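You operate a simulated robot arm through the tools that you are given. There is no shell and no other tool. Be economical: measure what you need, move in short steps, check, and stop when the job is done.

You are at the controls of a simulated robot arm. One attempt, no reset.

Task
Put the sensor six on the long bench. Then take the tread sample two and leave it on the shelf three of the wheel rack. Then press the white tread button two times. Then put the blue calbrenzo cap on the hub bench. Then take the blue cloth on the valve bench and put it away on the steel shelf. Then take the pad with the orange sole and leave it on the long bench. Then take the stiff brush and put it on the side table. Then put the grey hub plug on the panel shelf. The order counts.

The check looks at the end state, three seconds after you hand in, the way a careful person would. Anything else that was tipped, shoved, dropped, spilled or broken makes it a failure. A push-on lid holds only when it is set on centred and level and pressed home; a screw cap is set on level and turned clockwise until tight. Flat cloth is picked up by pressing the open fingertips on it (5 to 10 N) and closing them slowly along it; thin cloth reads only 2 to 8 mm in the jaws.

Robot
A 7-joint arm with a fingered hand on a trunk, on a base that drives. Base frame: it is fixed to the floor where the robot stands at the start and does not move with it; the origin is under the middle of the robot, x ahead of it, y to its left, z up. Lengths are in mm, angles in rad, forces in N, time in s.
With the tool pointing down near the work surface it reaches from about 320 to 700 mm from the robot's upright axis, wherever it stands. Its first joint turns from -1.204 to 3.002 rad. Places, roughly: blue calbrenzo cap [500, -500, 750]; blue cloth (10x6x4 cm) [1000, -400, 900]; grey hub plug (3x3x2 cm) [-600, -3800, 900]; hub bench [800, 1000, 900]; long bench [-1300, -600, 800]; pad with the orange sole (8x5x3 cm) [1300, -1700, 800]; panel shelf (80x12 cm) [-3020, -3600, 740]; sensor six [500, -250, 750]; shelf three of the wheel rack [1600, 4300, 600]; side table [1500, 1900, 900]; steel shelf (66x23 cm) [-3320, -900, 840]; stiff brush [1250, -2000, 750]; tread sample two [500, -250, 750]; white tread button [700, -300, 1000]. Payload 3.4 kg.
Tool frame: the origin (TCP) lies between the finger pads and is the grasp point; the fingertips stand 25 mm ahead of it; z points along the fingers, y is the line along which they close. Largest opening 88 mm; the body of the gripper starts 29 mm behind the TCP. The gripper is a hand of 4 fingers: y runs from the thumb to the fingers, the wrist lies at [-13, -97, -162] in the tool frame, and closing takes about 1.5 s.
Orientation is that of the tool frame in the base frame, as a unit quaternion [w, x, y, z]. With the fingers straight down and the wrist toward the robot, the tool's x, y and z point along [0, 1, 0], [1, 0, 0] and [0, 0, -1] of the base frame.

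Tools
- The arm moves only by the tool apply_moves. Its argument "plan" is one flat list of numbers, 6 for each row, row after row: the shift along the base's x, y, z in units of 500 mm (1.0 is 500 mm), then the turn, a rotation vector about the base's x, y, z in units of 60 degrees (1.0 is 60 degrees). In form: [dx, dy, dz, wx, wy, wz, dx, dy, dz, wx, wy, wz, ...]. A call has 1 to 8 rows; each row is the pose to reach, as a shift and turn from the pose commanded when the call began. "gripper" is the opening, from 0 (shut) to 1 (fully open), set as the call begins (left out, the last holds). A call with a number of a shift or a turn outside -1 to 1 is refused whole. A row lasts 0.2 s, in which the tool goes at most 50 mm and 0.15 rad; a call with a longer step from one row to the next is refused whole, and so is a gripper value outside its range. A pose out of reach is approached as far as the arm can. The call stops where the force on the tool passes 40 N (or 10 N more than at its start, if that is more) or the arm is blocked; 0.2 s more then pass. The fingers move at their own pace (about 108 mm/s each) and stop on an object; they squeeze with about 30 N. The grip force told is the motor's: it shows also when the fingers shut on nothing. Time passes only in rows, and 0.2 s behind the last, so rows that repeat a pose let the fingers close. The reply holds the time, the measured pose of the TCP, the force on the tool along the base axes, the opening and the grip force, in the units named above and with some noise, with the torque about the TCP (base axes, N m) and any sound that the robot's microphone picked up.
- Cameras (640 x 400 px; columns grow to the right, rows downward): "scene" is now at [122, -7.9, 1442.2]; the picture's right is [-0.11, -0.99, -0.00], its down [-0.80, 0.09, -0.59] and it looks along [0.59, -0.06, -0.80] (base axes); focal length 214 px, centre (320, 200). "wrist" rides on the gripper at [64, -83, -98] in the tool frame; the picture's right is [-0.62, 0.37, -0.69], its down [-0.71, -0.63, 0.30] and it looks along [-0.32, 0.68, 0.65] (tool axes); focal length 265 px, centre (320, 200). There is no depth. A picture from a camera that has moved, and an enlarged one, comes with that camera's place and axes in the base frame and with its lens.
- camera(camera): a new picture of that camera. No time passes.
- lift_body(by): slides the trunk up (or, below 0, down) by that many mm; the arm and the scene camera ride with it, the base frame stays. It gives what a move gives, with no picture.
- roll_base(legs): drives the robot by 1 to 6 legs, each [ahead, left, turn to the left] in mm, mm and rad, along the robot's own axes; the way and the turn of a leg run together, so that a leg with both is an arc; at most 1500 mm and 3.142 rad a leg. The arm and the cameras ride along, it lands a little off, and it stops where it bumps. It gives what a move gives.
- set_fingers(index, middle, ring, thumb_bend, thumb_turn): sets how far each is bent, from 0 (flat) to 1 (curled in); at 0.3 the hand is open as for a grip, at 0.7 the pads meet at the TCP. One left out holds its place. A second passes; each finger stops where it meets its share of the squeeze, and holds until it gets a number again. A gripper value or a shape takes the hand back. It gives what a move gives, with no picture; readings hold the bend of each and the force on the fingers (four entries, about 0 where the hand has none), thumb and palm. thumb_turn goes from beside the hand (0) to across from the fingers (1), as for a grip.
- hand_shape(shape): the hand has 4 fingers and takes this shape, open, in about a second: jaw (thumb against the fingers, like two jaws); tri (thumb and two fingers); tip (a fingertip pinch); poke (one finger out to press); point (the index stretched); flat (the hand flat); cup (the hand cupped); fist (a fist). The gripper value then closes the fingers along that shape, each until it touches; the sizes above hold for jaw. It gives what a move gives, with no picture.
- head_to(pan, tilt): turns the head with the scene camera to pan (to the left, within 1.501 rad either way) and tilt (down, from -0.506 to 1.204), counted from straight ahead of the robot. It gives what a move gives.
- inspect(camera, box): a new picture of the part [left, top, right, bottom] of that camera's present view, enlarged. No time passes.
- finish_job(): hands the job in; it is judged then, once.

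Work in short steps. Places have to be worked out from the pictures, the camera data and where the tool is seen: move nearer, look again, correct. Check each grasp and each placing, and mend what went wrong. You have 217 turns and 202 pictures in all, those below and enlarged ones among them. Open the gripper and draw the arm clear of the work before you hand the job in, unless the task says otherwise; then end with one line.

The tools are called after "Request:" by a JSON object that holds its "fn" and its "kwargs". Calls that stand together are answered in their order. apply_moves: Moves the arm, as the interface text tells. Its arguments: {"type":"object","properties":{"plan":{"type":"array"},"gripper":{"type":"number"}},"required":["plan"]} The other tools are called the same way: lift_body (by) slides the trunk up or down; hand_shape (shape) gives the hand a shape; set_fingers (index, middle, ring, thumb_bend, thumb_turn) moves the fingers one by one; roll_base (legs) drives the base; head_to (pan, tilt) turns the head that bears the scene camera; camera (camera) takes a picture; inspect (camera, box) takes an enlarged picture of a part of a camera's view; finish_job () hands the job in.

At the start:

```text
clock: 0.0
tcp_pos: [383.1, -391.4, 1220.4]
ee_rot: [0.001, 0.707, 0.707, 0.0]
force: [0.0, -0.5, 0.1]
moment: [0.0, -0.01, 0.02]
opening: 87.5
gripper_force: 0.0
shape: jaw
bend: [0.3, 0.3, 0.3, 0.3, 0.98]
finger forces: [0.0, 0.1, 0.0, 0.0, 0.0, 0.1]
trunk travel left (down, up): [-775.0, 65.0]
robot x, y, heading: [-2.4, 3.5, 0.001]
head pan, tilt: [-0.108, 0.934]
```

scene: 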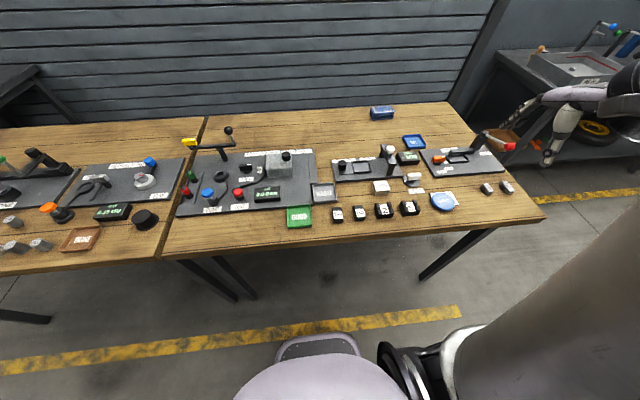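
wrist: 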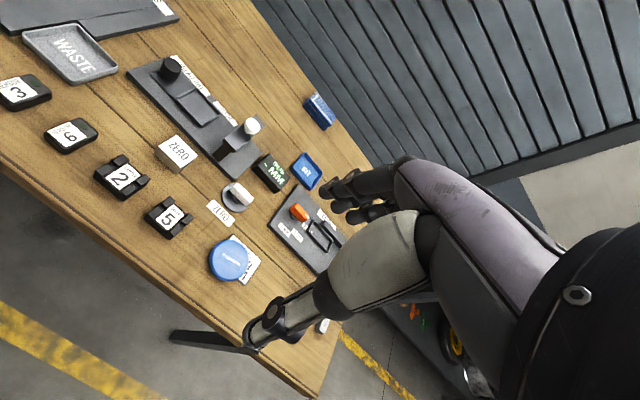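

The table holds sensors (3, 6), tread samples (2, 5), and a blue cap. I enlarge the view to read them.

Request:
{"fn": "inspect", "kwargs": {"camera": "scene", "box": [300, 90, 540, 240]}}

Request:
{"fn": "inspect", "kwargs": {"camera": "wrist", "box": [0, 40, 350, 290]}}

```text
2.67 times, centred on (420, 165) of scene
camera zoom: at [122.0, -7.9, 1442.2], right [-0.11, -0.99, 0.0], down [-0.8, 0.09, -0.59], along [0.59, -0.06, -0.8], focal length 572 px, centre (53, 293)
```

zoom: 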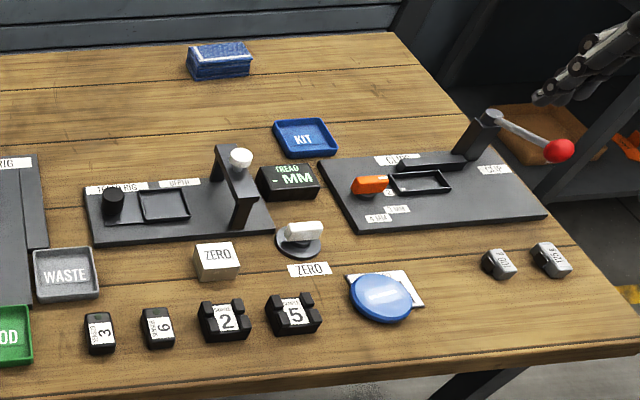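

```text
1.60 times, centred on (175, 165) of wrist
camera zoom: at [300.0, -329.1, 1320.8], right [0.37, -0.62, 0.69], down [-0.63, -0.71, -0.3], along [0.68, -0.32, -0.65], focal length 425 px, centre (552, 256)
```

zoom: 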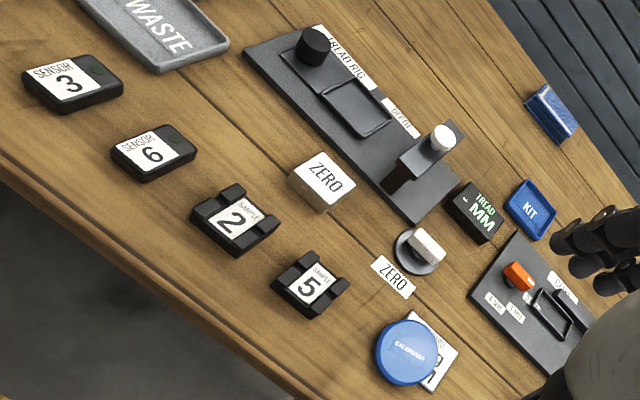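

By triangulating the two views I get sensor six near (478, -169, 870), the table near z 858, and the white button near (677, -310, 950). I move above sensor six with the hand open.

Request:
{"fn": "apply_moves", "kwargs": {"plan": [0.024, 0.055, -0.057, 0, 0, 0, 0.048, 0.111, -0.115, 0, 0, 0, 0.071, 0.166, -0.172, 0, 0, 0, 0.095, 0.222, -0.23, 0, 0, 0, 0.119, 0.278, -0.287, 0, 0, 0, 0.143, 0.333, -0.345, 0, 0, 0, 0.166, 0.389, -0.402, 0, 0, 0, 0.19, 0.444, -0.46, 0, 0, 0], "gripper": 1}}

Request:
{"fn": "camera", "kwargs": {"camera": "wrist"}}

Request:
{"fn": "camera", "kwargs": {"camera": "scene"}}

```text
clock: 1.8
tcp_pos: [481.9, -170.1, 987.4]
ee_rot: [0.0, 0.707, 0.707, 0.0]
force: [-0.6, 0.7, 0.0]
moment: [0.0, 0.03, 0.02]
opening: 87.4
gripper_force: 0.0
shape: jaw
bend: [0.3, 0.3, 0.3, 0.3, 0.98]
finger forces: [0.0, 0.0, 0.0, 0.0, 0.0, 0.0]
trunk travel left (down, up): [-775.0, 65.0]
robot x, y, heading: [4.7, -2.3, -0.007]
head pan, tilt: [-0.108, 0.934]
```

```text
197 pictures are left
camera wrist: at [398.6, -107.2, 1088.4], right [0.37, -0.62, 0.69], down [-0.63, -0.71, -0.3], along [0.68, -0.32, -0.65], focal length 265 px, centre (320, 200)
```

wrist: 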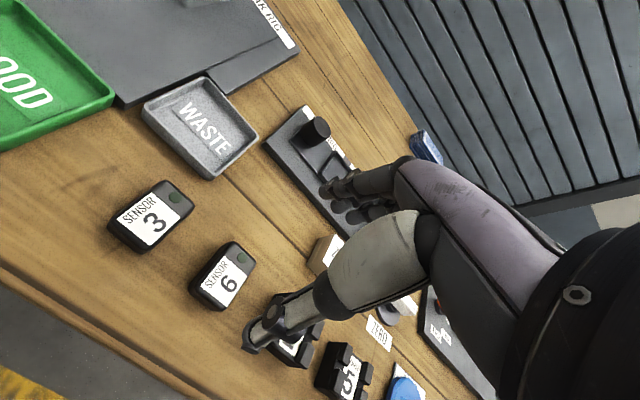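

```text
196 pictures are left
camera scene: at [123.8, -6.9, 1442.1], right [-0.11, -0.99, 0.0], down [-0.8, 0.09, -0.59], along [0.59, -0.06, -0.8], focal length 214 px, centre (320, 200)
```

scene: 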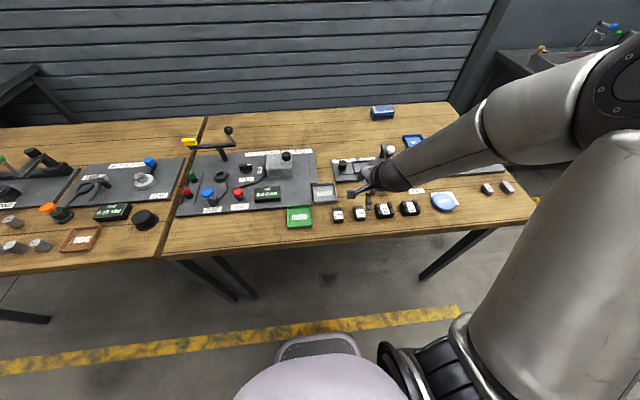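

The wrist view confirms sensor six near (479, -171). I lower until the fingertips are just above the table.

Request:
{"fn": "apply_moves", "kwargs": {"plan": [0, -0.002, -0.08, 0, 0, 0, 0, -0.003, -0.15, 0, 0, 0, 0, -0.003, -0.19, 0, 0, 0, 0, -0.003, -0.205, 0, 0, 0]}}

Request:
{"fn": "camera", "kwargs": {"camera": "wrist"}}

Request:
{"fn": "inspect", "kwargs": {"camera": "scene", "box": [290, 120, 450, 220]}}

```text
clock: 2.8
tcp_pos: [480.0, -172.0, 888.3]
ee_rot: [0.0, 0.708, 0.707, 0.0]
force: [-0.4, -1.3, 0.5]
moment: [0.0, 0.01, -0.02]
opening: 87.7
gripper_force: 0.1
shape: jaw
bend: [0.3, 0.3, 0.3, 0.3, 0.98]
finger forces: [0.0, 0.0, 0.0, 0.0, 0.0, 0.0]
trunk travel left (down, up): [-775.0, 65.0]
robot x, y, heading: [3.9, 2.4, 0.001]
head pan, tilt: [-0.108, 0.934]
```

```text
195 pictures are left
camera wrist: at [396.0, -109.1, 987.0], right [0.37, -0.62, 0.69], down [-0.63, -0.71, -0.3], along [0.68, -0.32, -0.65], focal length 265 px, centre (320, 200)
```

wrist: 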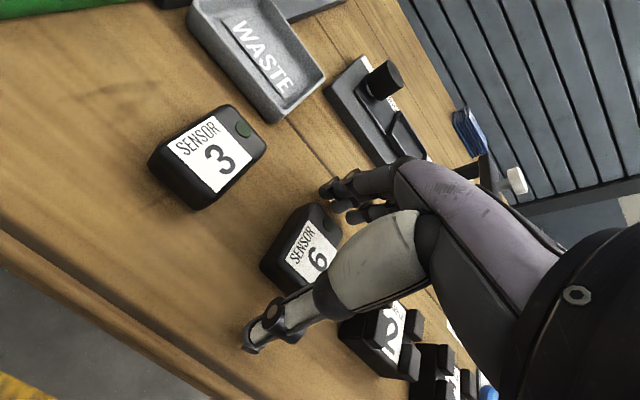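

```text
4.00 times, centred on (370, 170) of scene
camera zoom: at [122.2, -7.9, 1442.2], right [-0.11, -0.99, 0.0], down [-0.8, 0.09, -0.59], along [0.59, -0.06, -0.8], focal length 858 px, centre (120, 320)
```

zoom: 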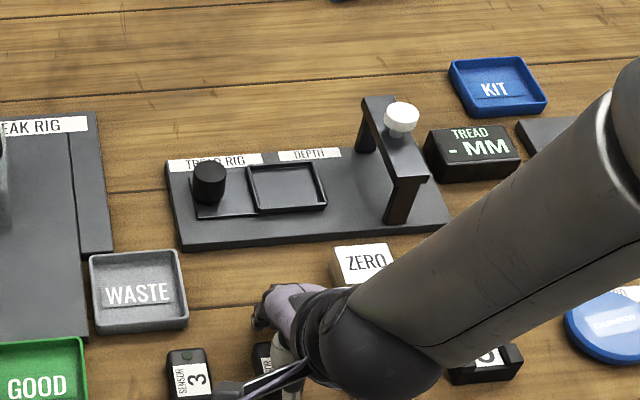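

The sensor sits between the thumb and fingers. I lower 8 mm more, then close and hold.

Request:
{"fn": "apply_moves", "kwargs": {"plan": [0, 0, -0.008, 0, 0, 0, 0, 0, -0.016, 0, 0, 0, 0, 0, -0.016, 0, 0, 0]}}

Request:
{"fn": "apply_moves", "kwargs": {"plan": [0, 0, 0, 0, 0, 0, 0, 0, 0, 0, 0, 0, 0, 0, 0, 0, 0, 0, 0, 0, 0, 0, 0, 0, 0, 0, 0, 0, 0, 0, 0, 0, 0, 0, 0, 0, 0, 0, 0, 0, 0, 0], "gripper": 0}}

Request:
{"fn": "camera", "kwargs": {"camera": "wrist"}}

```text
clock: 3.6
tcp_pos: [478.2, -172.6, 883.2]
ee_rot: [0.004, 0.707, 0.707, 0.002]
force: [-1.9, -0.2, 22.9]
moment: [-0.18, -0.94, -0.04]
opening: 86.5
gripper_force: 0.0
shape: jaw
bend: [0.3, 0.3, 0.3, 0.3, 0.98]
finger forces: [0.3, 19.5, 0.1, 0.1, 1.5, 0.1]
trunk travel left (down, up): [-775.0, 65.0]
robot x, y, heading: [-0.7, -1.5, -0.002]
head pan, tilt: [-0.108, 0.934]
```

```text
clock: 4.1
tcp_pos: [480.3, -171.0, 886.9]
ee_rot: [0.005, 0.707, 0.707, 0.006]
force: [-4.7, 0.0, 27.7]
moment: [0.08, 1.01, 0.03]
opening: 44.4
gripper_force: 30.1
shape: jaw
bend: [0.74, 0.44, 0.48, 0.68, 1.0]
finger forces: [14.8, 9.0, 0.0, 0.0, 50.9, 0.0]
trunk travel left (down, up): [-775.0, 65.0]
robot x, y, heading: [-0.4, -1.8, 0.002]
head pan, tilt: [-0.108, 0.934]
stopped in row 2: the force on the tool passed its limit at 48 N (the readings are from after the stop); the commanded pose is now the measured one
```

```text
193 pictures are left
camera wrist: at [395.5, -107.6, 984.6], right [0.36, -0.62, 0.7], down [-0.62, -0.71, -0.31], along [0.69, -0.32, -0.64], focal length 265 px, centre (320, 200)
```

wrist: 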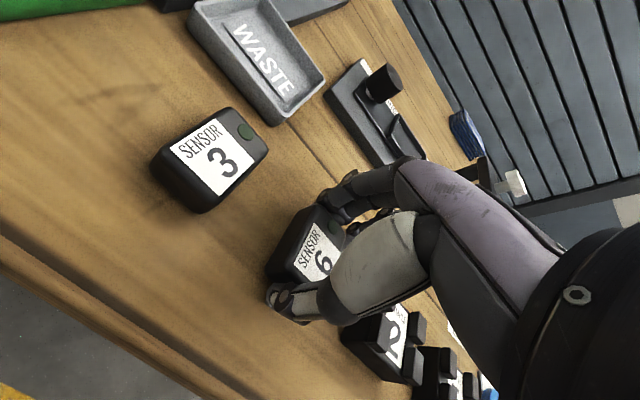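

Contact with the table shows its surface at about z 858. I raise 4 mm and let the fingers close further.

Request:
{"fn": "apply_moves", "kwargs": {"plan": [0, 0, 0.006, 0, 0, 0, 0, 0, 0.008, 0, 0, 0, 0, 0, 0.008, 0, 0, 0, 0, 0, 0.008, 0, 0, 0, 0, 0, 0.008, 0, 0, 0, 0, 0, 0.008, 0, 0, 0], "gripper": 0}}

Request:
{"fn": "camera", "kwargs": {"camera": "wrist"}}

```text
clock: 5.5
tcp_pos: [482.5, -173.2, 885.7]
ee_rot: [0.002, 0.707, 0.707, 0.002]
force: [-0.8, 0.2, 1.5]
moment: [0.02, -0.04, 0.03]
opening: 44.0
gripper_force: 30.6
shape: jaw
bend: [0.74, 0.44, 0.48, 0.69, 1.0]
finger forces: [17.7, 9.4, 0.0, 0.0, 27.8, 0.1]
trunk travel left (down, up): [-775.0, 65.0]
robot x, y, heading: [-4.1, -0.5, -0.002]
head pan, tilt: [-0.108, 0.934]
```

```text
192 pictures are left
camera wrist: at [397.1, -109.6, 985.5], right [0.36, -0.62, 0.69], down [-0.63, -0.71, -0.31], along [0.69, -0.32, -0.65], focal length 265 px, centre (320, 200)
```

wrist: 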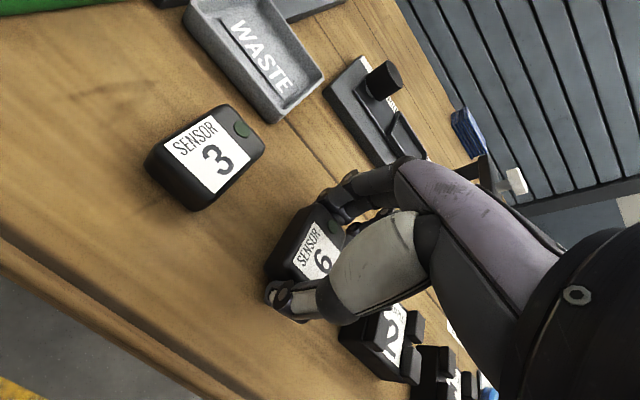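

Index, middle and thumb all bear on the sensor with an opening of 44 mm. I lift 110 mm and check.

Request:
{"fn": "apply_moves", "kwargs": {"plan": [0, 0, 0.04, 0, 0, 0, 0, 0, 0.1, 0, 0, 0, 0, 0, 0.17, 0, 0, 0, 0, 0, 0.24, 0, 0, 0]}}

Request:
{"fn": "camera", "kwargs": {"camera": "wrist"}}

```text
clock: 6.5
tcp_pos: [480.3, -170.9, 1009.0]
ee_rot: [0.002, 0.707, 0.707, 0.002]
force: [0.5, -0.2, 0.1]
moment: [0.03, -0.03, 0.0]
opening: 44.3
gripper_force: 29.2
shape: jaw
bend: [0.74, 0.44, 0.48, 0.69, 1.0]
finger forces: [17.8, 9.3, 0.0, 0.0, 27.1, 0.1]
trunk travel left (down, up): [-775.0, 65.0]
robot x, y, heading: [-1.7, 0.7, 0.001]
head pan, tilt: [-0.108, 0.934]
```

```text
191 pictures are left
camera wrist: at [395.8, -108.4, 1106.9], right [0.36, -0.62, 0.69], down [-0.63, -0.71, -0.31], along [0.69, -0.32, -0.65], focal length 265 px, centre (320, 200)
```

wrist: 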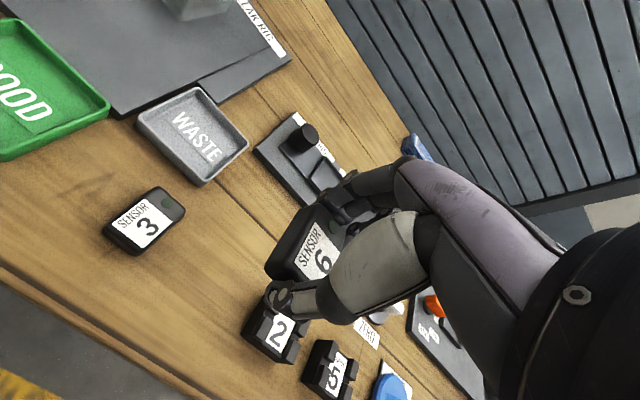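

The sensor is held. Before driving I look around with the head to both sides.

Request:
{"fn": "head_to", "kwargs": {"pan": -1.5, "tilt": 0.35}}

Request:
{"fn": "camera", "kwargs": {"camera": "scene"}}

Request:
{"fn": "head_to", "kwargs": {"pan": 1.5, "tilt": 0.35}}

Request:
{"fn": "camera", "kwargs": {"camera": "scene"}}

```text
clock: 8.0
tcp_pos: [480.1, -171.8, 1005.9]
ee_rot: [0.002, 0.707, 0.707, 0.002]
force: [-0.1, -0.3, 0.0]
moment: [0.01, 0.04, 0.01]
opening: 44.0
gripper_force: 29.8
shape: jaw
bend: [0.74, 0.44, 0.48, 0.69, 1.0]
finger forces: [17.9, 9.4, 0.0, 0.0, 27.1, 0.0]
trunk travel left (down, up): [-775.0, 65.0]
robot x, y, heading: [-0.3, 1.6, -0.004]
head pan, tilt: [-1.499, 0.351]
```

```text
190 pictures are left
camera scene: at [55.7, -92.8, 1492.3], right [-1.0, -0.07, 0.0], down [-0.02, 0.34, -0.94], along [0.07, -0.94, -0.34], focal length 214 px, centre (320, 200)
```

scene: 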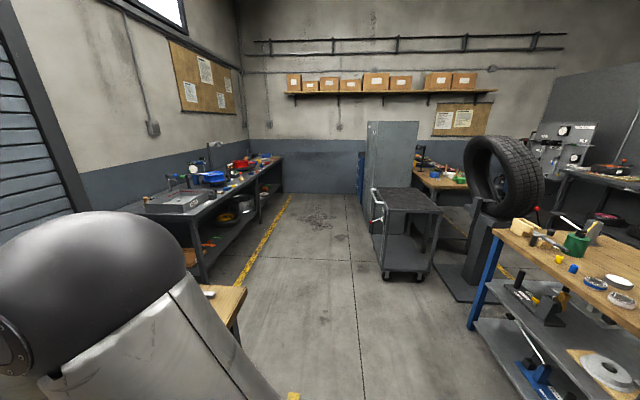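

```text
clock: 10.6
tcp_pos: [480.9, -172.6, 1007.1]
ee_rot: [0.002, 0.707, 0.707, 0.002]
force: [0.2, -0.3, -0.9]
moment: [-0.02, -0.03, 0.01]
opening: 43.9
gripper_force: 29.9
shape: jaw
bend: [0.74, 0.44, 0.48, 0.69, 1.0]
finger forces: [17.9, 9.3, 0.0, 0.0, 27.1, 0.0]
trunk travel left (down, up): [-775.0, 65.0]
robot x, y, heading: [-1.8, 2.5, -0.004]
head pan, tilt: [1.499, 0.351]
```

```text
189 pictures are left
camera scene: at [55.6, 93.0, 1492.3], right [1.0, -0.07, 0.0], down [-0.02, -0.34, -0.94], along [0.07, 0.94, -0.34], focal length 214 px, centre (320, 200)
```

scene: 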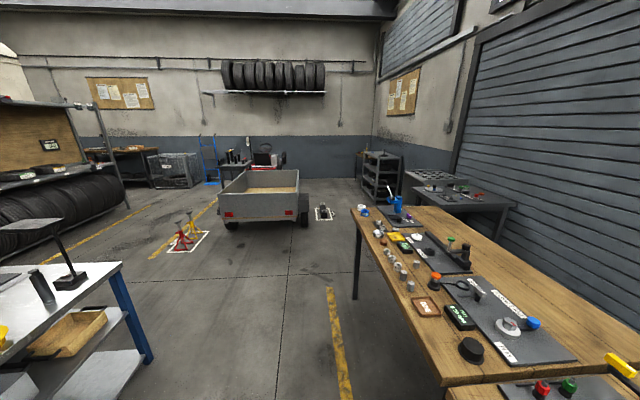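

The long bench is behind me with its front edge near x = -1065. I back off 330 mm, turn around, and look.

Request:
{"fn": "roll_base", "kwargs": {"legs": [[-330, 0, 0], [0, 0, 3.14]]}}

Request:
{"fn": "head_to", "kwargs": {"pan": 0.3, "tilt": 0.7}}

Request:
{"fn": "camera", "kwargs": {"camera": "scene"}}

```text
clock: 20.0
tcp_pos: [-802.9, 196.2, 1006.6]
ee_rot: [-0.002, -0.687, 0.727, 0.003]
force: [-0.3, 0.8, 0.3]
moment: [0.0, -0.02, 0.02]
opening: 43.4
gripper_force: 29.4
shape: jaw
bend: [0.74, 0.45, 0.48, 0.69, 1.0]
finger forces: [17.3, 8.9, 0.0, 0.1, 26.1, 0.0]
trunk travel left (down, up): [-775.0, 65.0]
robot x, y, heading: [-331.1, 1.2, 3.089]
head pan, tilt: [1.499, 0.351]
```

```text
clock: 21.4
tcp_pos: [-801.9, 197.7, 1006.0]
ee_rot: [-0.001, -0.687, 0.727, 0.001]
force: [-0.2, 0.4, -0.2]
moment: [-0.02, 0.02, -0.02]
opening: 43.3
gripper_force: 29.5
shape: jaw
bend: [0.74, 0.45, 0.48, 0.69, 1.0]
finger forces: [17.3, 8.9, 0.0, 0.1, 26.2, 0.0]
trunk travel left (down, up): [-775.0, 65.0]
robot x, y, heading: [-332.9, -5.3, 3.089]
head pan, tilt: [0.3, 0.7]
```

```text
188 pictures are left
camera scene: at [-465.6, -19.2, 1460.9], right [-0.24, 0.97, 0.0], down [0.62, 0.16, -0.77], along [-0.74, -0.19, -0.64], focal length 214 px, centre (320, 200)
```

scene: 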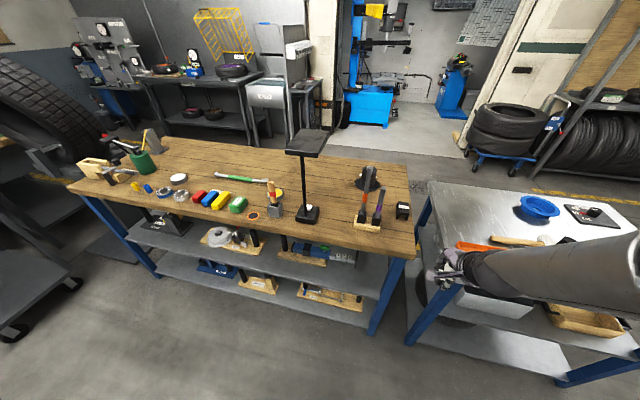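

The wooden bench in front is the long bench, and there is a clear gap between the stand and the brush block near y = -115. I shift sideways, move closer, and look again.

Request:
{"fn": "roll_base", "kwargs": {"legs": [[0, 0, 0.052], [0, 285, 0], [200, 0, 0]]}}

Request:
{"fn": "head_to", "kwargs": {"pan": -0.2, "tilt": 0.85}}

Request:
{"fn": "camera", "kwargs": {"camera": "scene"}}

Request:
{"fn": "camera", "kwargs": {"camera": "wrist"}}

```text
clock: 25.0
tcp_pos: [-1014.2, -114.3, 1007.6]
ee_rot: [-0.001, -0.705, 0.709, 0.002]
force: [0.2, 0.2, -1.0]
moment: [-0.02, -0.03, 0.01]
opening: 43.6
gripper_force: 30.4
shape: jaw
bend: [0.74, 0.45, 0.48, 0.69, 1.0]
finger forces: [17.3, 9.0, 0.1, 0.1, 26.3, 0.0]
trunk travel left (down, up): [-775.0, 65.0]
robot x, y, heading: [-533.7, -294.0, 3.139]
head pan, tilt: [0.3, 0.7]
```

```text
clock: 25.9
tcp_pos: [-1015.0, -115.1, 1007.1]
ee_rot: [-0.001, -0.706, 0.709, 0.001]
force: [0.1, 0.1, -0.6]
moment: [0.0, 0.04, 0.01]
opening: 43.9
gripper_force: 29.7
shape: jaw
bend: [0.74, 0.45, 0.48, 0.69, 1.0]
finger forces: [17.2, 9.0, 0.1, 0.0, 26.3, 0.0]
trunk travel left (down, up): [-775.0, 65.0]
robot x, y, heading: [-532.1, -289.4, 3.135]
head pan, tilt: [-0.201, 0.85]
```

```text
187 pictures are left
camera scene: at [-661.4, -273.3, 1448.7], right [0.2, 0.98, 0.0], down [0.74, -0.15, -0.66], along [-0.65, 0.13, -0.75], focal length 214 px, centre (320, 200)
```

scene: 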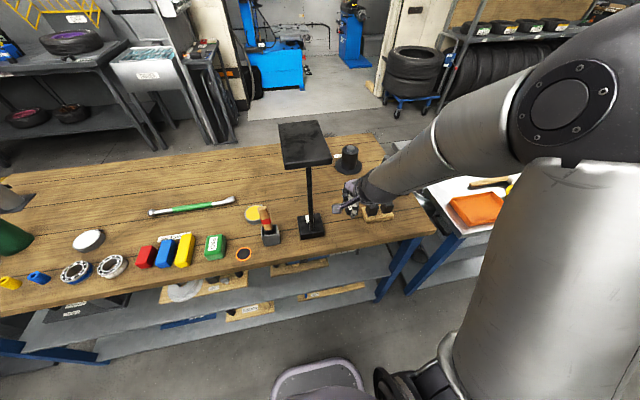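

```text
186 pictures are left
camera wrist: at [-930.0, -181.1, 1106.2], right [-0.36, 0.62, 0.69], down [0.63, 0.71, -0.31], along [-0.69, 0.33, -0.65], focal length 265 px, centre (320, 200)
```

wrist: 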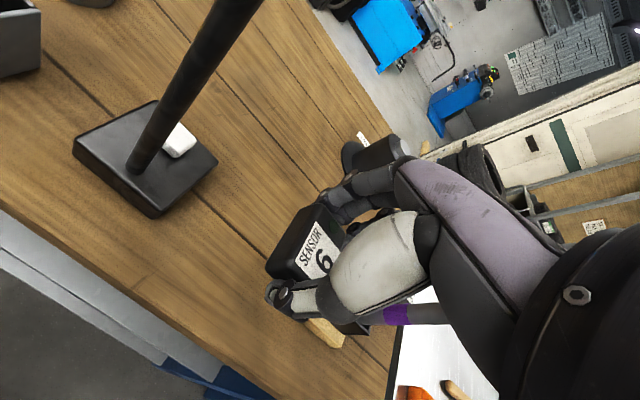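

The bench top is about z 832, and the gap between stand base (y -184) and brush block (y -40) is clear. I move the sensor over the gap and lower to just above the wood.

Request:
{"fn": "apply_moves", "kwargs": {"plan": [-0.085, 0.006, 0, 0, 0, 0, -0.17, 0.012, 0, 0, 0, 0, -0.17, 0.012, -0.09, 0, 0, 0, -0.17, 0.012, -0.18, 0, 0, 0, -0.17, 0.012, -0.25, 0, 0, 0]}}

Request:
{"fn": "camera", "kwargs": {"camera": "wrist"}}

Request:
{"fn": "inspect", "kwargs": {"camera": "scene", "box": [240, 100, 440, 260]}}

```text
clock: 27.1
tcp_pos: [-1099.2, -108.3, 883.9]
ee_rot: [-0.003, -0.706, 0.709, 0.002]
force: [0.1, -0.2, -0.3]
moment: [0.01, 0.02, -0.01]
opening: 43.3
gripper_force: 29.8
shape: jaw
bend: [0.74, 0.45, 0.48, 0.69, 1.0]
finger forces: [17.3, 9.0, 0.0, 0.0, 26.2, 0.0]
trunk travel left (down, up): [-775.0, 65.0]
robot x, y, heading: [-537.4, -291.3, 3.138]
head pan, tilt: [-0.201, 0.85]
```

```text
185 pictures are left
camera wrist: at [-1016.1, -173.2, 982.8], right [-0.36, 0.62, 0.69], down [0.63, 0.71, -0.31], along [-0.69, 0.33, -0.65], focal length 265 px, centre (320, 200)
```

wrist: 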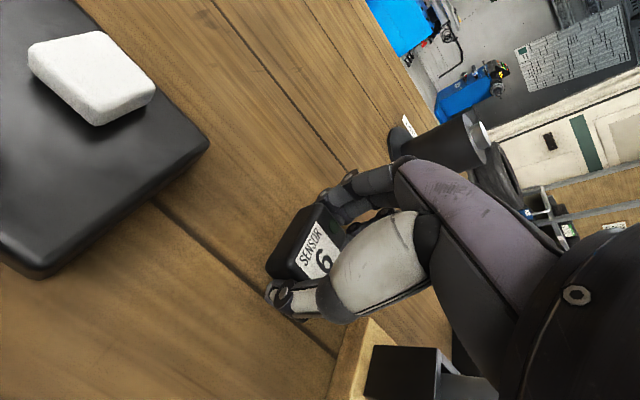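

```text
2.50 times, centred on (340, 180) of scene
camera zoom: at [-662.0, -272.7, 1448.6], right [0.2, 0.98, 0.0], down [0.74, -0.15, -0.66], along [-0.65, 0.13, -0.75], focal length 536 px, centre (270, 250)
```

zoom: 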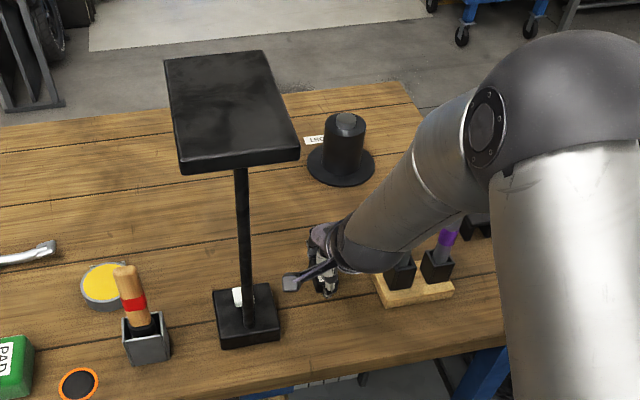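

The spot is clear on all sides. I lower in small steps to feel the bench.

Request:
{"fn": "apply_moves", "kwargs": {"plan": [0, 0, -0.012, 0, 0, 0, 0, 0, -0.024, 0, 0, 0, 0, 0, -0.032, 0, 0, 0, 0, 0, -0.04, 0, 0, 0]}}

```text
clock: 28.1
tcp_pos: [-1099.3, -109.0, 865.7]
ee_rot: [-0.004, -0.705, 0.709, 0.005]
force: [2.3, 0.5, 18.1]
moment: [-0.02, -0.54, -0.01]
opening: 43.6
gripper_force: 29.9
shape: jaw
bend: [0.74, 0.45, 0.48, 0.7, 1.0]
finger forces: [17.1, 9.6, 0.0, 0.0, 43.4, 0.1]
trunk travel left (down, up): [-775.0, 65.0]
robot x, y, heading: [-532.1, -287.2, 3.138]
head pan, tilt: [-0.201, 0.85]
```

Contact is felt at z 866. I open the hand in place, raising a few mm as it opens.

Request:
{"fn": "apply_moves", "kwargs": {"plan": [0, 0, 0.002, 0, 0, 0, 0, 0, 0.004, 0, 0, 0, 0, 0, 0.004, 0, 0, 0, 0, 0, 0.006, 0, 0, 0, 0, 0, 0.006, 0, 0, 0, 0, 0, 0.006, 0, 0, 0], "gripper": 1}}

Request:
{"fn": "apply_moves", "kwargs": {"plan": [0, 0, 0.08, 0, 0, 0, 0, 0, 0.16, 0, 0, 0, 0, 0, 0.24, 0, 0, 0, 0.08, 0, 0.28, 0, 0, 0, 0.16, 0, 0.3, 0, 0, 0]}}

Request:
{"fn": "camera", "kwargs": {"camera": "wrist"}}

```text
clock: 29.5
tcp_pos: [-1096.8, -109.2, 865.7]
ee_rot: [-0.002, -0.705, 0.709, 0.002]
force: [1.7, -0.3, 5.2]
moment: [-0.03, 0.22, 0.05]
opening: 86.5
gripper_force: 0.1
shape: jaw
bend: [0.3, 0.3, 0.3, 0.3, 0.98]
finger forces: [0.0, 5.2, 0.0, 0.0, 0.0, 0.1]
trunk travel left (down, up): [-775.0, 65.0]
robot x, y, heading: [-533.3, -287.3, 3.134]
head pan, tilt: [-0.201, 0.85]
```

```text
clock: 30.7
tcp_pos: [-1015.6, -109.4, 1012.5]
ee_rot: [-0.003, -0.705, 0.709, 0.003]
force: [0.5, 0.3, 0.2]
moment: [-0.03, 0.0, -0.01]
opening: 87.6
gripper_force: 0.0
shape: jaw
bend: [0.3, 0.3, 0.3, 0.3, 0.98]
finger forces: [0.0, 0.0, 0.0, 0.0, 0.1, 0.0]
trunk travel left (down, up): [-775.0, 65.0]
robot x, y, heading: [-530.6, -289.6, 3.135]
head pan, tilt: [-0.201, 0.85]
```

```text
183 pictures are left
camera wrist: at [-933.5, -174.5, 1112.7], right [-0.36, 0.62, 0.69], down [0.63, 0.71, -0.31], along [-0.69, 0.33, -0.65], focal length 265 px, centre (320, 200)
```

wrist: 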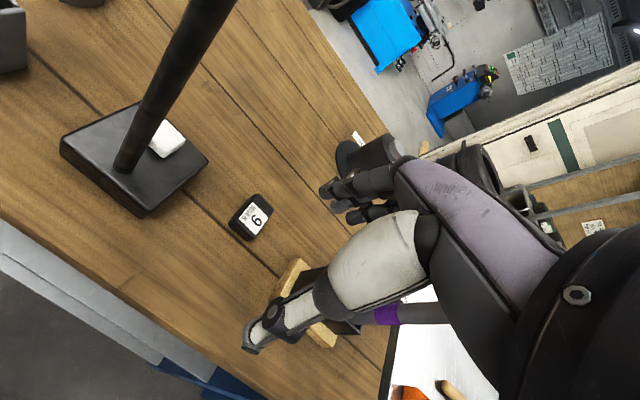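

Sensor six stands flat on the long bench. I drive back to the first table for tread sample two.

Request:
{"fn": "roll_base", "kwargs": {"legs": [[-220, 0, 0], [0, 0, -3.137], [0, 212, 0], [200, 0, 0]]}}

Request:
{"fn": "head_to", "kwargs": {"pan": -0.25, "tilt": 0.8}}

Request:
{"fn": "camera", "kwargs": {"camera": "scene"}}

Request:
{"fn": "camera", "kwargs": {"camera": "wrist"}}

```text
clock: 42.3
tcp_pos: [372.8, -316.7, 1012.3]
ee_rot: [0.002, 0.733, 0.68, 0.003]
force: [-0.1, -0.2, -0.1]
moment: [0.02, 0.03, 0.01]
opening: 87.7
gripper_force: 0.1
shape: jaw
bend: [0.3, 0.3, 0.3, 0.3, 0.98]
finger forces: [0.0, 0.1, 0.0, 0.0, 0.0, 0.0]
trunk travel left (down, up): [-775.0, 65.0]
robot x, y, heading: [-99.8, -104.3, -0.074]
head pan, tilt: [-0.201, 0.85]
```

```text
clock: 43.0
tcp_pos: [372.6, -315.7, 1012.5]
ee_rot: [0.002, 0.733, 0.681, 0.002]
force: [0.5, -0.6, 0.9]
moment: [-0.01, -0.01, 0.01]
opening: 87.7
gripper_force: 0.1
shape: jaw
bend: [0.3, 0.3, 0.3, 0.3, 0.98]
finger forces: [0.1, 0.0, 0.0, 0.0, 0.0, 0.0]
trunk travel left (down, up): [-775.0, 65.0]
robot x, y, heading: [-100.4, -102.4, -0.072]
head pan, tilt: [-0.25, 0.799]
```

```text
182 pictures are left
camera scene: at [26.7, -130.9, 1452.6], right [-0.32, -0.95, 0.0], down [-0.68, 0.23, -0.7], along [0.66, -0.22, -0.72], focal length 214 px, centre (320, 200)
```

scene: 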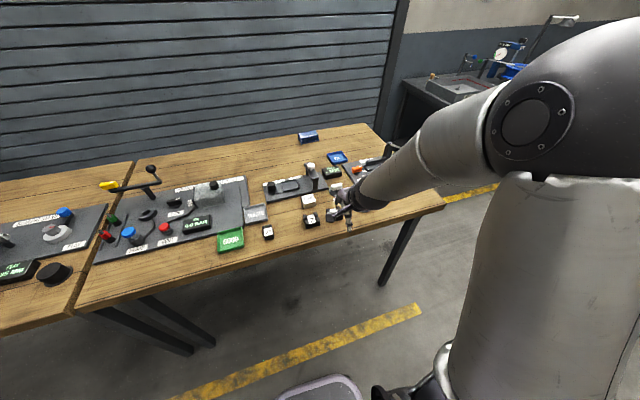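

```text
181 pictures are left
camera wrist: at [293.8, -246.8, 1112.0], right [0.32, -0.65, 0.69], down [-0.68, -0.67, -0.31], along [0.66, -0.37, -0.65], focal length 265 px, centre (320, 200)
```

wrist: 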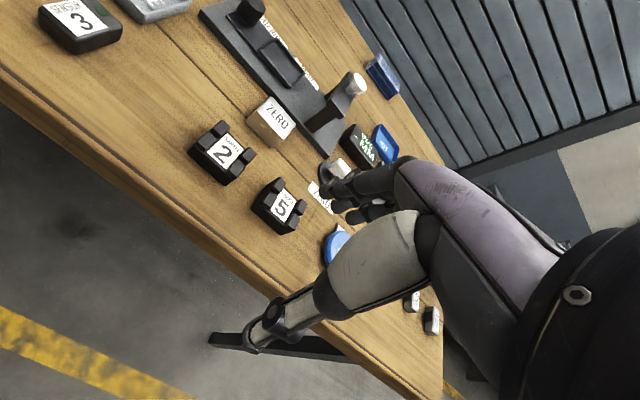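

Heading is off by -0.073. I straighten and move so that the hand is over tread sample two at about (478, -250).

Request:
{"fn": "roll_base", "kwargs": {"legs": [[0, 0, 0.073], [0, 31, 0], [93, 0, 0]]}}

Request:
{"fn": "camera", "kwargs": {"camera": "wrist"}}

```text
clock: 45.0
tcp_pos: [479.7, -250.3, 1013.5]
ee_rot: [0.002, 0.707, 0.707, 0.002]
force: [-0.5, 0.2, 0.3]
moment: [0.0, 0.01, -0.01]
opening: 87.5
gripper_force: 0.1
shape: jaw
bend: [0.3, 0.3, 0.3, 0.3, 0.98]
finger forces: [0.0, 0.1, 0.0, 0.1, 0.1, 0.0]
trunk travel left (down, up): [-775.0, 65.0]
robot x, y, heading: [-8.0, -72.2, 0.004]
head pan, tilt: [-0.25, 0.799]
```

```text
180 pictures are left
camera wrist: at [396.1, -186.7, 1112.1], right [0.36, -0.62, 0.69], down [-0.63, -0.71, -0.31], along [0.69, -0.32, -0.65], focal length 265 px, centre (320, 200)
```

wrist: 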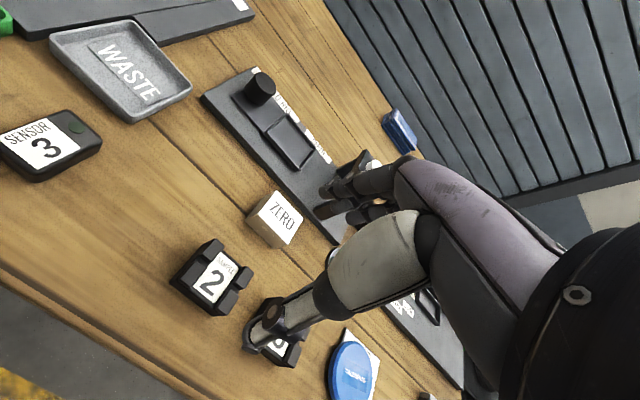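

Sample two is at about (478, -248), and the ZERO block's front edge is near x 540. I narrow the opening a little to clear it, then lower.

Request:
{"fn": "apply_moves", "kwargs": {"plan": [-0.004, 0.002, -0.08, 0, 0, 0, -0.008, 0.004, -0.16, 0, 0, 0, -0.008, 0.004, -0.22, 0, 0, 0, -0.008, 0.004, -0.248, 0, 0, 0], "gripper": 0.85}}

Request:
{"fn": "camera", "kwargs": {"camera": "wrist"}}

```text
clock: 46.0
tcp_pos: [474.9, -246.7, 888.2]
ee_rot: [0.002, 0.707, 0.707, 0.003]
force: [0.0, -1.0, -0.8]
moment: [-0.04, 0.0, 0.0]
opening: 75.1
gripper_force: 0.1
shape: jaw
bend: [0.28, 0.33, 0.31, 0.43, 0.98]
finger forces: [0.0, 0.0, 0.0, 0.0, 0.0, 0.1]
trunk travel left (down, up): [-775.0, 65.0]
robot x, y, heading: [-6.5, -69.0, -0.004]
head pan, tilt: [-0.25, 0.799]
```

```text
179 pictures are left
camera wrist: at [390.5, -183.8, 987.3], right [0.36, -0.62, 0.69], down [-0.63, -0.71, -0.31], along [0.69, -0.32, -0.65], focal length 265 px, centre (320, 200)
```

wrist: 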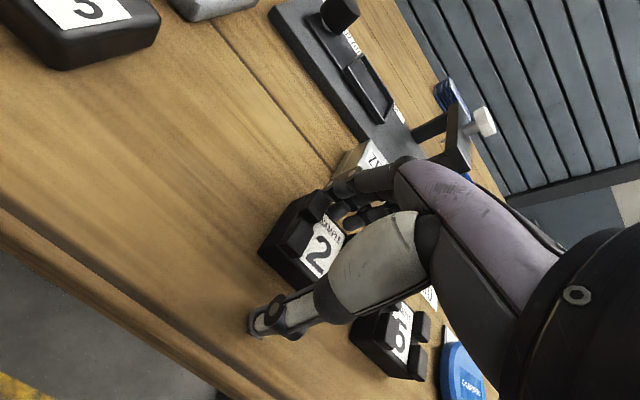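

I check the finger position at the far edge in an enlargement.

Request:
{"fn": "inspect", "kwargs": {"camera": "wrist", "box": [220, 130, 440, 360]}}

```text
1.74 times, centred on (330, 245) of wrist
camera zoom: at [390.5, -183.8, 987.3], right [0.36, -0.62, 0.69], down [-0.63, -0.71, -0.31], along [0.69, -0.32, -0.65], focal length 462 px, centre (303, 122)
```

zoom: 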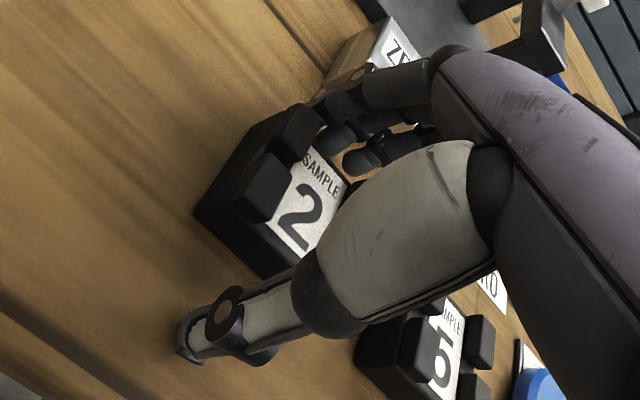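

The fingers stand behind the far edge and the thumb in front. I close.

Request:
{"fn": "apply_moves", "kwargs": {"plan": [0, 0, 0, 0, 0, 0, 0, 0, 0, 0, 0, 0, 0, 0, 0, 0, 0, 0, 0, 0, 0, 0, 0, 0, 0, 0, 0, 0, 0, 0, 0, 0, 0, 0, 0, 0, 0, 0, 0, 0, 0, 0], "gripper": 0}}

Request:
{"fn": "inspect", "kwargs": {"camera": "wrist", "box": [220, 130, 440, 360]}}

```text
clock: 47.6
tcp_pos: [473.9, -246.7, 888.5]
ee_rot: [0.002, 0.707, 0.707, 0.003]
force: [-0.3, 0.1, -0.6]
moment: [0.01, -0.02, -0.04]
opening: 38.0
gripper_force: 30.0
shape: jaw
bend: [0.74, 0.49, 0.47, 0.71, 1.0]
finger forces: [15.4, 8.3, 3.6, 0.0, 27.5, 0.1]
trunk travel left (down, up): [-775.0, 65.0]
robot x, y, heading: [-4.7, -71.1, -0.003]
head pan, tilt: [-0.25, 0.799]
```

```text
1.74 times, centred on (330, 245) of wrist
camera zoom: at [390.3, -183.8, 987.7], right [0.36, -0.62, 0.69], down [-0.63, -0.71, -0.31], along [0.69, -0.32, -0.65], focal length 462 px, centre (303, 122)
```

zoom: 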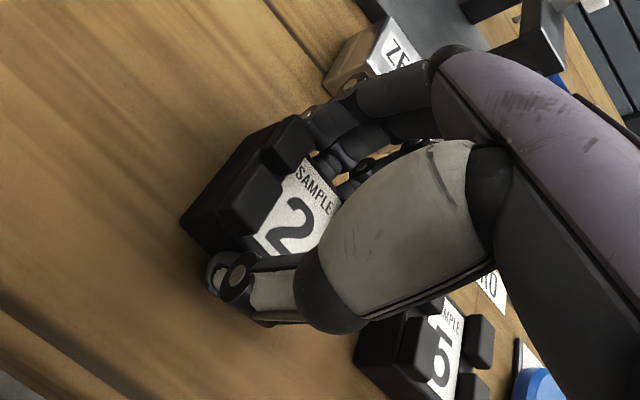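

All fingers and the thumb bear on it. I lift and check.

Request:
{"fn": "apply_moves", "kwargs": {"plan": [0, 0, 0.03, 0, 0, 0, 0, 0, 0.08, 0, 0, 0, 0, 0, 0.16, 0, 0, 0, 0, 0, 0.24, 0, 0, 0]}}

Request:
{"fn": "camera", "kwargs": {"camera": "wrist"}}

Request:
{"fn": "head_to", "kwargs": {"pan": 1.3, "tilt": 0.35}}

Request:
{"fn": "camera", "kwargs": {"camera": "scene"}}

```text
clock: 48.6
tcp_pos: [479.8, -247.8, 1010.4]
ee_rot: [0.002, 0.707, 0.707, 0.002]
force: [-0.2, -0.3, 0.0]
moment: [-0.01, -0.02, 0.01]
opening: 37.7
gripper_force: 30.5
shape: jaw
bend: [0.74, 0.49, 0.47, 0.71, 0.99]
finger forces: [15.5, 8.2, 3.8, 0.0, 27.5, 0.1]
trunk travel left (down, up): [-775.0, 65.0]
robot x, y, heading: [-9.2, -72.4, -0.001]
head pan, tilt: [-0.25, 0.799]
```

```text
176 pictures are left
camera wrist: at [395.1, -185.4, 1110.3], right [0.36, -0.62, 0.69], down [-0.63, -0.71, -0.31], along [0.69, -0.32, -0.65], focal length 265 px, centre (320, 200)
```

wrist: 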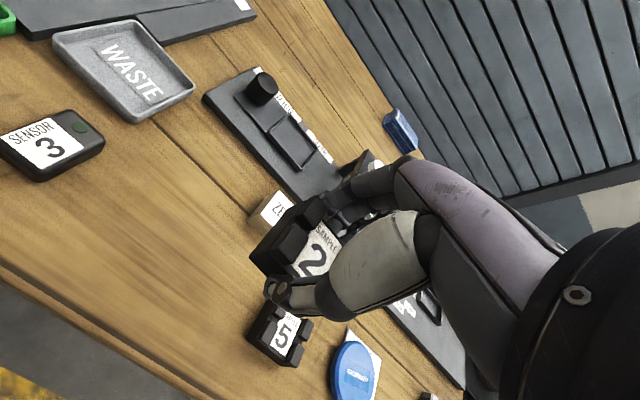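

```text
clock: 50.2
tcp_pos: [480.5, -248.6, 1010.0]
ee_rot: [0.002, 0.707, 0.707, 0.002]
force: [-1.0, 0.5, -0.6]
moment: [0.02, -0.03, 0.01]
opening: 37.9
gripper_force: 30.2
shape: jaw
bend: [0.74, 0.49, 0.47, 0.71, 0.99]
finger forces: [15.4, 8.1, 3.8, 0.0, 27.5, 0.0]
trunk travel left (down, up): [-775.0, 65.0]
robot x, y, heading: [-8.7, -72.3, 0.002]
head pan, tilt: [1.3, 0.351]
```

```text
175 pictures are left
camera scene: at [67.7, 18.6, 1492.3], right [0.96, -0.27, 0.0], down [-0.09, -0.33, -0.94], along [0.25, 0.9, -0.34], focal length 214 px, centre (320, 200)
```

scene: 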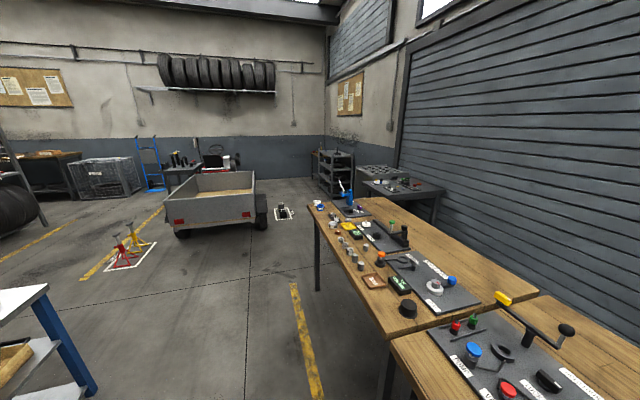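

Sample two is held. The wheel rack is the grey shelving ahead-left near (1600, 4300), so I drive up the lane past the bench end and look.

Request:
{"fn": "roll_base", "kwargs": {"legs": [[-200, 0, 0], [0, 0, 1.571], [1500, 0, 0], [900, 0, 0], [0, -750, 0]]}}

Request:
{"fn": "head_to", "kwargs": {"pan": -0.3, "tilt": 0.45}}

Request:
{"fn": "camera", "kwargs": {"camera": "scene"}}

```text
clock: 70.7
tcp_pos: [653.8, 2819.4, 1010.2]
ee_rot: [0.0, -0.012, 1.0, 0.002]
force: [-0.5, 1.0, -0.5]
moment: [0.02, 0.0, -0.02]
opening: 37.8
gripper_force: 29.8
shape: jaw
bend: [0.74, 0.49, 0.47, 0.71, 0.99]
finger forces: [15.3, 8.1, 3.8, 0.0, 27.4, 0.0]
trunk travel left (down, up): [-775.0, 65.0]
robot x, y, heading: [486.8, 2333.2, 1.597]
head pan, tilt: [1.3, 0.351]
```

```text
clock: 72.3
tcp_pos: [653.8, 2821.2, 1011.0]
ee_rot: [0.0, -0.011, 1.0, 0.004]
force: [-0.1, 0.4, -0.8]
moment: [0.0, 0.0, -0.03]
opening: 37.5
gripper_force: 30.1
shape: jaw
bend: [0.74, 0.49, 0.47, 0.71, 0.99]
finger forces: [15.4, 8.1, 3.7, 0.0, 27.4, 0.1]
trunk travel left (down, up): [-775.0, 65.0]
robot x, y, heading: [485.5, 2328.9, 1.593]
head pan, tilt: [-0.3, 0.45]
```

```text
174 pictures are left
camera scene: at [511.0, 2469.0, 1483.1], right [0.96, -0.27, 0.0], down [-0.12, -0.42, -0.9], along [0.25, 0.87, -0.44], focal length 214 px, centre (320, 200)
```

scene: 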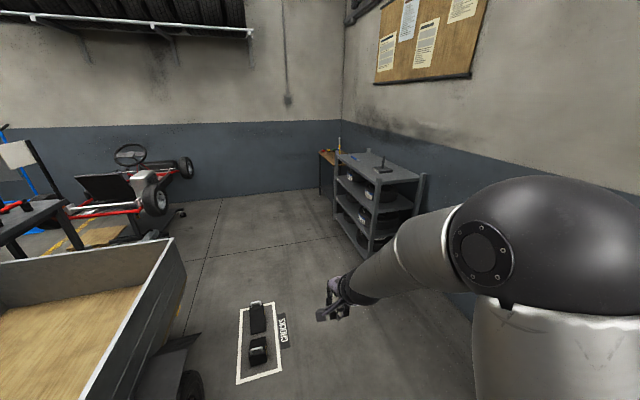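

The wheel rack faces -x (towards my left lane). I enlarge to see its shelves and any labels.

Request:
{"fn": "inspect", "kwargs": {"camera": "scene", "box": [310, 130, 440, 280]}}

```text
2.67 times, centred on (375, 205) of scene
camera zoom: at [511.0, 2469.0, 1483.1], right [0.96, -0.27, 0.0], down [-0.12, -0.42, -0.9], along [0.25, 0.87, -0.44], focal length 572 px, centre (173, 187)
```

zoom: 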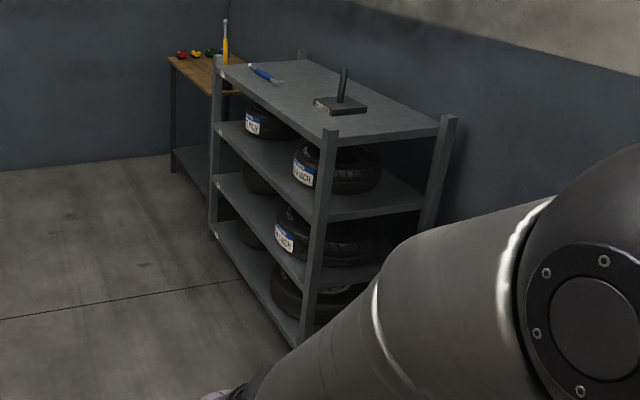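

I drive around to stand in front of the rack, keeping clear of the chocks, and turn to face it.

Request:
{"fn": "roll_base", "kwargs": {"legs": [[0, 0, -0.024], [0, -320, 0], [1500, 0, 0], [250, 0, 0], [0, 120, 0], [0, 0, -1.571]]}}

Request:
{"fn": "head_to", "kwargs": {"pan": 0, "tilt": 0.6}}

Request:
{"fn": "camera", "kwargs": {"camera": "scene"}}

```text
clock: 87.7
tcp_pos: [1149.3, 3928.0, 1011.8]
ee_rot: [0.002, 0.672, 0.741, 0.002]
force: [0.8, 0.6, -0.3]
moment: [0.0, -0.02, 0.0]
opening: 37.0
gripper_force: 29.9
shape: jaw
bend: [0.74, 0.49, 0.48, 0.72, 0.99]
finger forces: [15.3, 8.0, 3.7, 0.1, 27.2, 0.0]
trunk travel left (down, up): [-775.0, 65.0]
robot x, y, heading: [651.9, 4053.6, 0.092]
head pan, tilt: [-0.3, 0.45]
```

```text
clock: 88.5
tcp_pos: [1151.0, 3926.6, 1009.9]
ee_rot: [0.001, 0.672, 0.741, 0.003]
force: [0.7, -0.5, 0.2]
moment: [0.0, 0.01, 0.01]
opening: 37.3
gripper_force: 29.8
shape: jaw
bend: [0.74, 0.49, 0.48, 0.72, 0.99]
finger forces: [15.3, 8.0, 3.7, 0.1, 27.1, 0.1]
trunk travel left (down, up): [-775.0, 65.0]
robot x, y, heading: [650.7, 4057.4, 0.1]
head pan, tilt: [0.0, 0.6]
```

```text
172 pictures are left
camera scene: at [785.7, 4069.8, 1469.6], right [0.1, -1.0, 0.0], down [-0.56, -0.05, -0.83], along [0.82, 0.08, -0.56], focal length 214 px, centre (320, 200)
```

scene: 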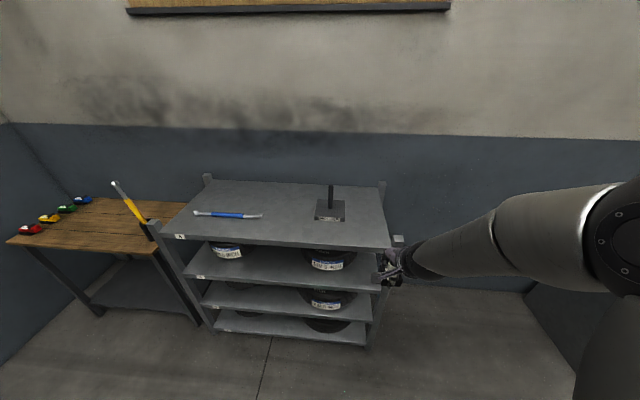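

Request:
{"fn": "inspect", "kwargs": {"camera": "scene", "box": [150, 170, 420, 350]}}

Request:
{"fn": "inspect", "kwargs": {"camera": "scene", "box": [165, 225, 245, 325]}}

```text
2.22 times, centred on (285, 260) of scene
camera zoom: at [785.7, 4069.8, 1469.6], right [0.1, -1.0, 0.0], down [-0.56, -0.05, -0.83], along [0.82, 0.08, -0.56], focal length 477 px, centre (398, 67)
```

zoom: 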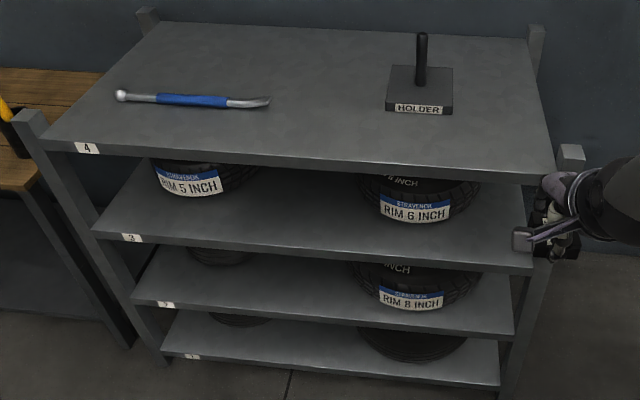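

```text
4.00 times, centred on (205, 275) of scene
camera zoom: at [785.7, 4069.8, 1469.6], right [0.1, -1.0, 0.0], down [-0.56, -0.05, -0.83], along [0.82, 0.08, -0.56], focal length 858 px, centre (780, -100)
```

zoom: 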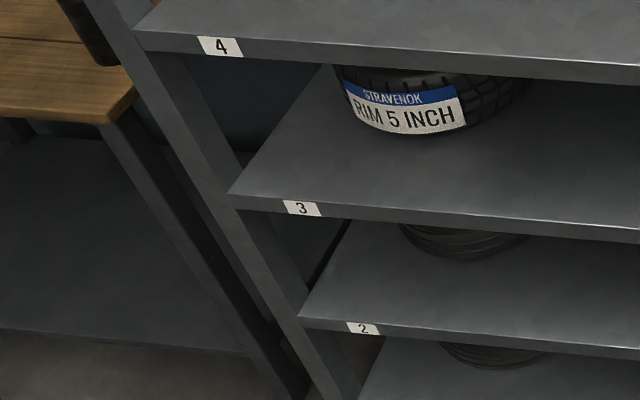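

Labels show shelf 3 is the second from the top, with a clear central gap between the tyres. I straighten, shift left so the hand faces that gap, and lower the trunk.

Request:
{"fn": "roll_base", "kwargs": {"legs": [[0, 0, -0.096], [0, 430, 0]]}}

Request:
{"fn": "lift_body", "kwargs": {"by": -300}}

Request:
{"fn": "camera", "kwargs": {"camera": "scene"}}

Request:
{"fn": "camera", "kwargs": {"camera": "wrist"}}

```text
clock: 91.6
tcp_pos: [1134.0, 4301.8, 1009.2]
ee_rot: [0.002, 0.708, 0.706, 0.002]
force: [0.2, 0.2, 0.5]
moment: [-0.05, 0.05, 0.0]
opening: 37.2
gripper_force: 29.6
shape: jaw
bend: [0.74, 0.49, 0.48, 0.72, 0.99]
finger forces: [15.3, 8.0, 3.7, 0.0, 27.1, 0.0]
trunk travel left (down, up): [-775.0, 65.0]
robot x, y, heading: [645.0, 4477.2, -0.005]
head pan, tilt: [0.0, 0.6]
```

```text
clock: 94.6
tcp_pos: [1136.2, 4300.2, 708.9]
ee_rot: [0.002, 0.708, 0.706, 0.002]
force: [0.0, 0.0, -0.2]
moment: [0.0, 0.0, 0.01]
opening: 37.4
gripper_force: 30.1
shape: jaw
bend: [0.74, 0.49, 0.48, 0.72, 0.99]
finger forces: [15.3, 8.0, 3.7, 0.1, 27.1, 0.1]
trunk travel left (down, up): [-475.0, 365.0]
robot x, y, heading: [650.4, 4480.2, -0.003]
head pan, tilt: [0.0, 0.6]
```

```text
169 pictures are left
camera scene: at [786.5, 4480.5, 1169.6], right [0.0, -1.0, 0.0], down [-0.56, 0.0, -0.83], along [0.83, 0.0, -0.56], focal length 214 px, centre (320, 200)
```

scene: 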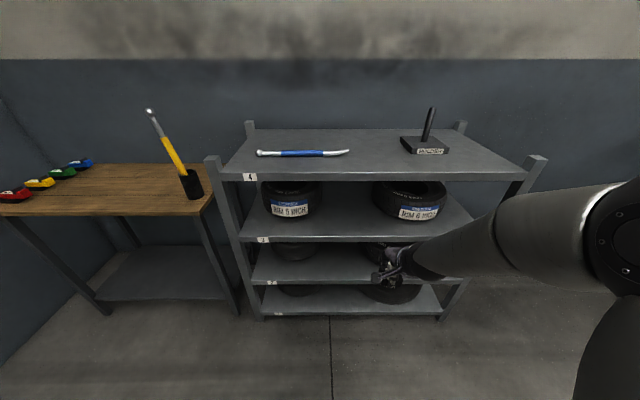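

```text
168 pictures are left
camera wrist: at [1051.5, 4365.3, 809.7], right [0.36, -0.62, 0.69], down [-0.63, -0.71, -0.31], along [0.69, -0.33, -0.65], focal length 265 px, centre (320, 200)
```

wrist: 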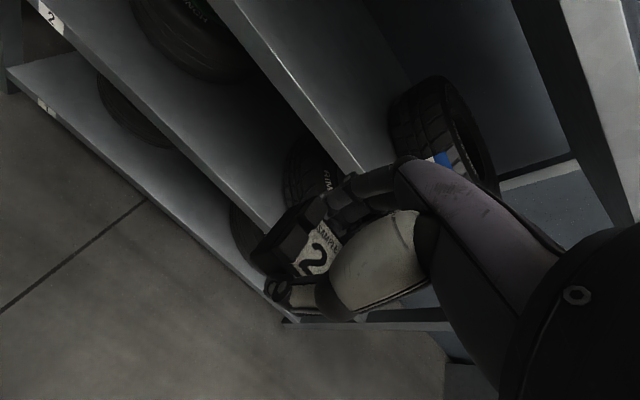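

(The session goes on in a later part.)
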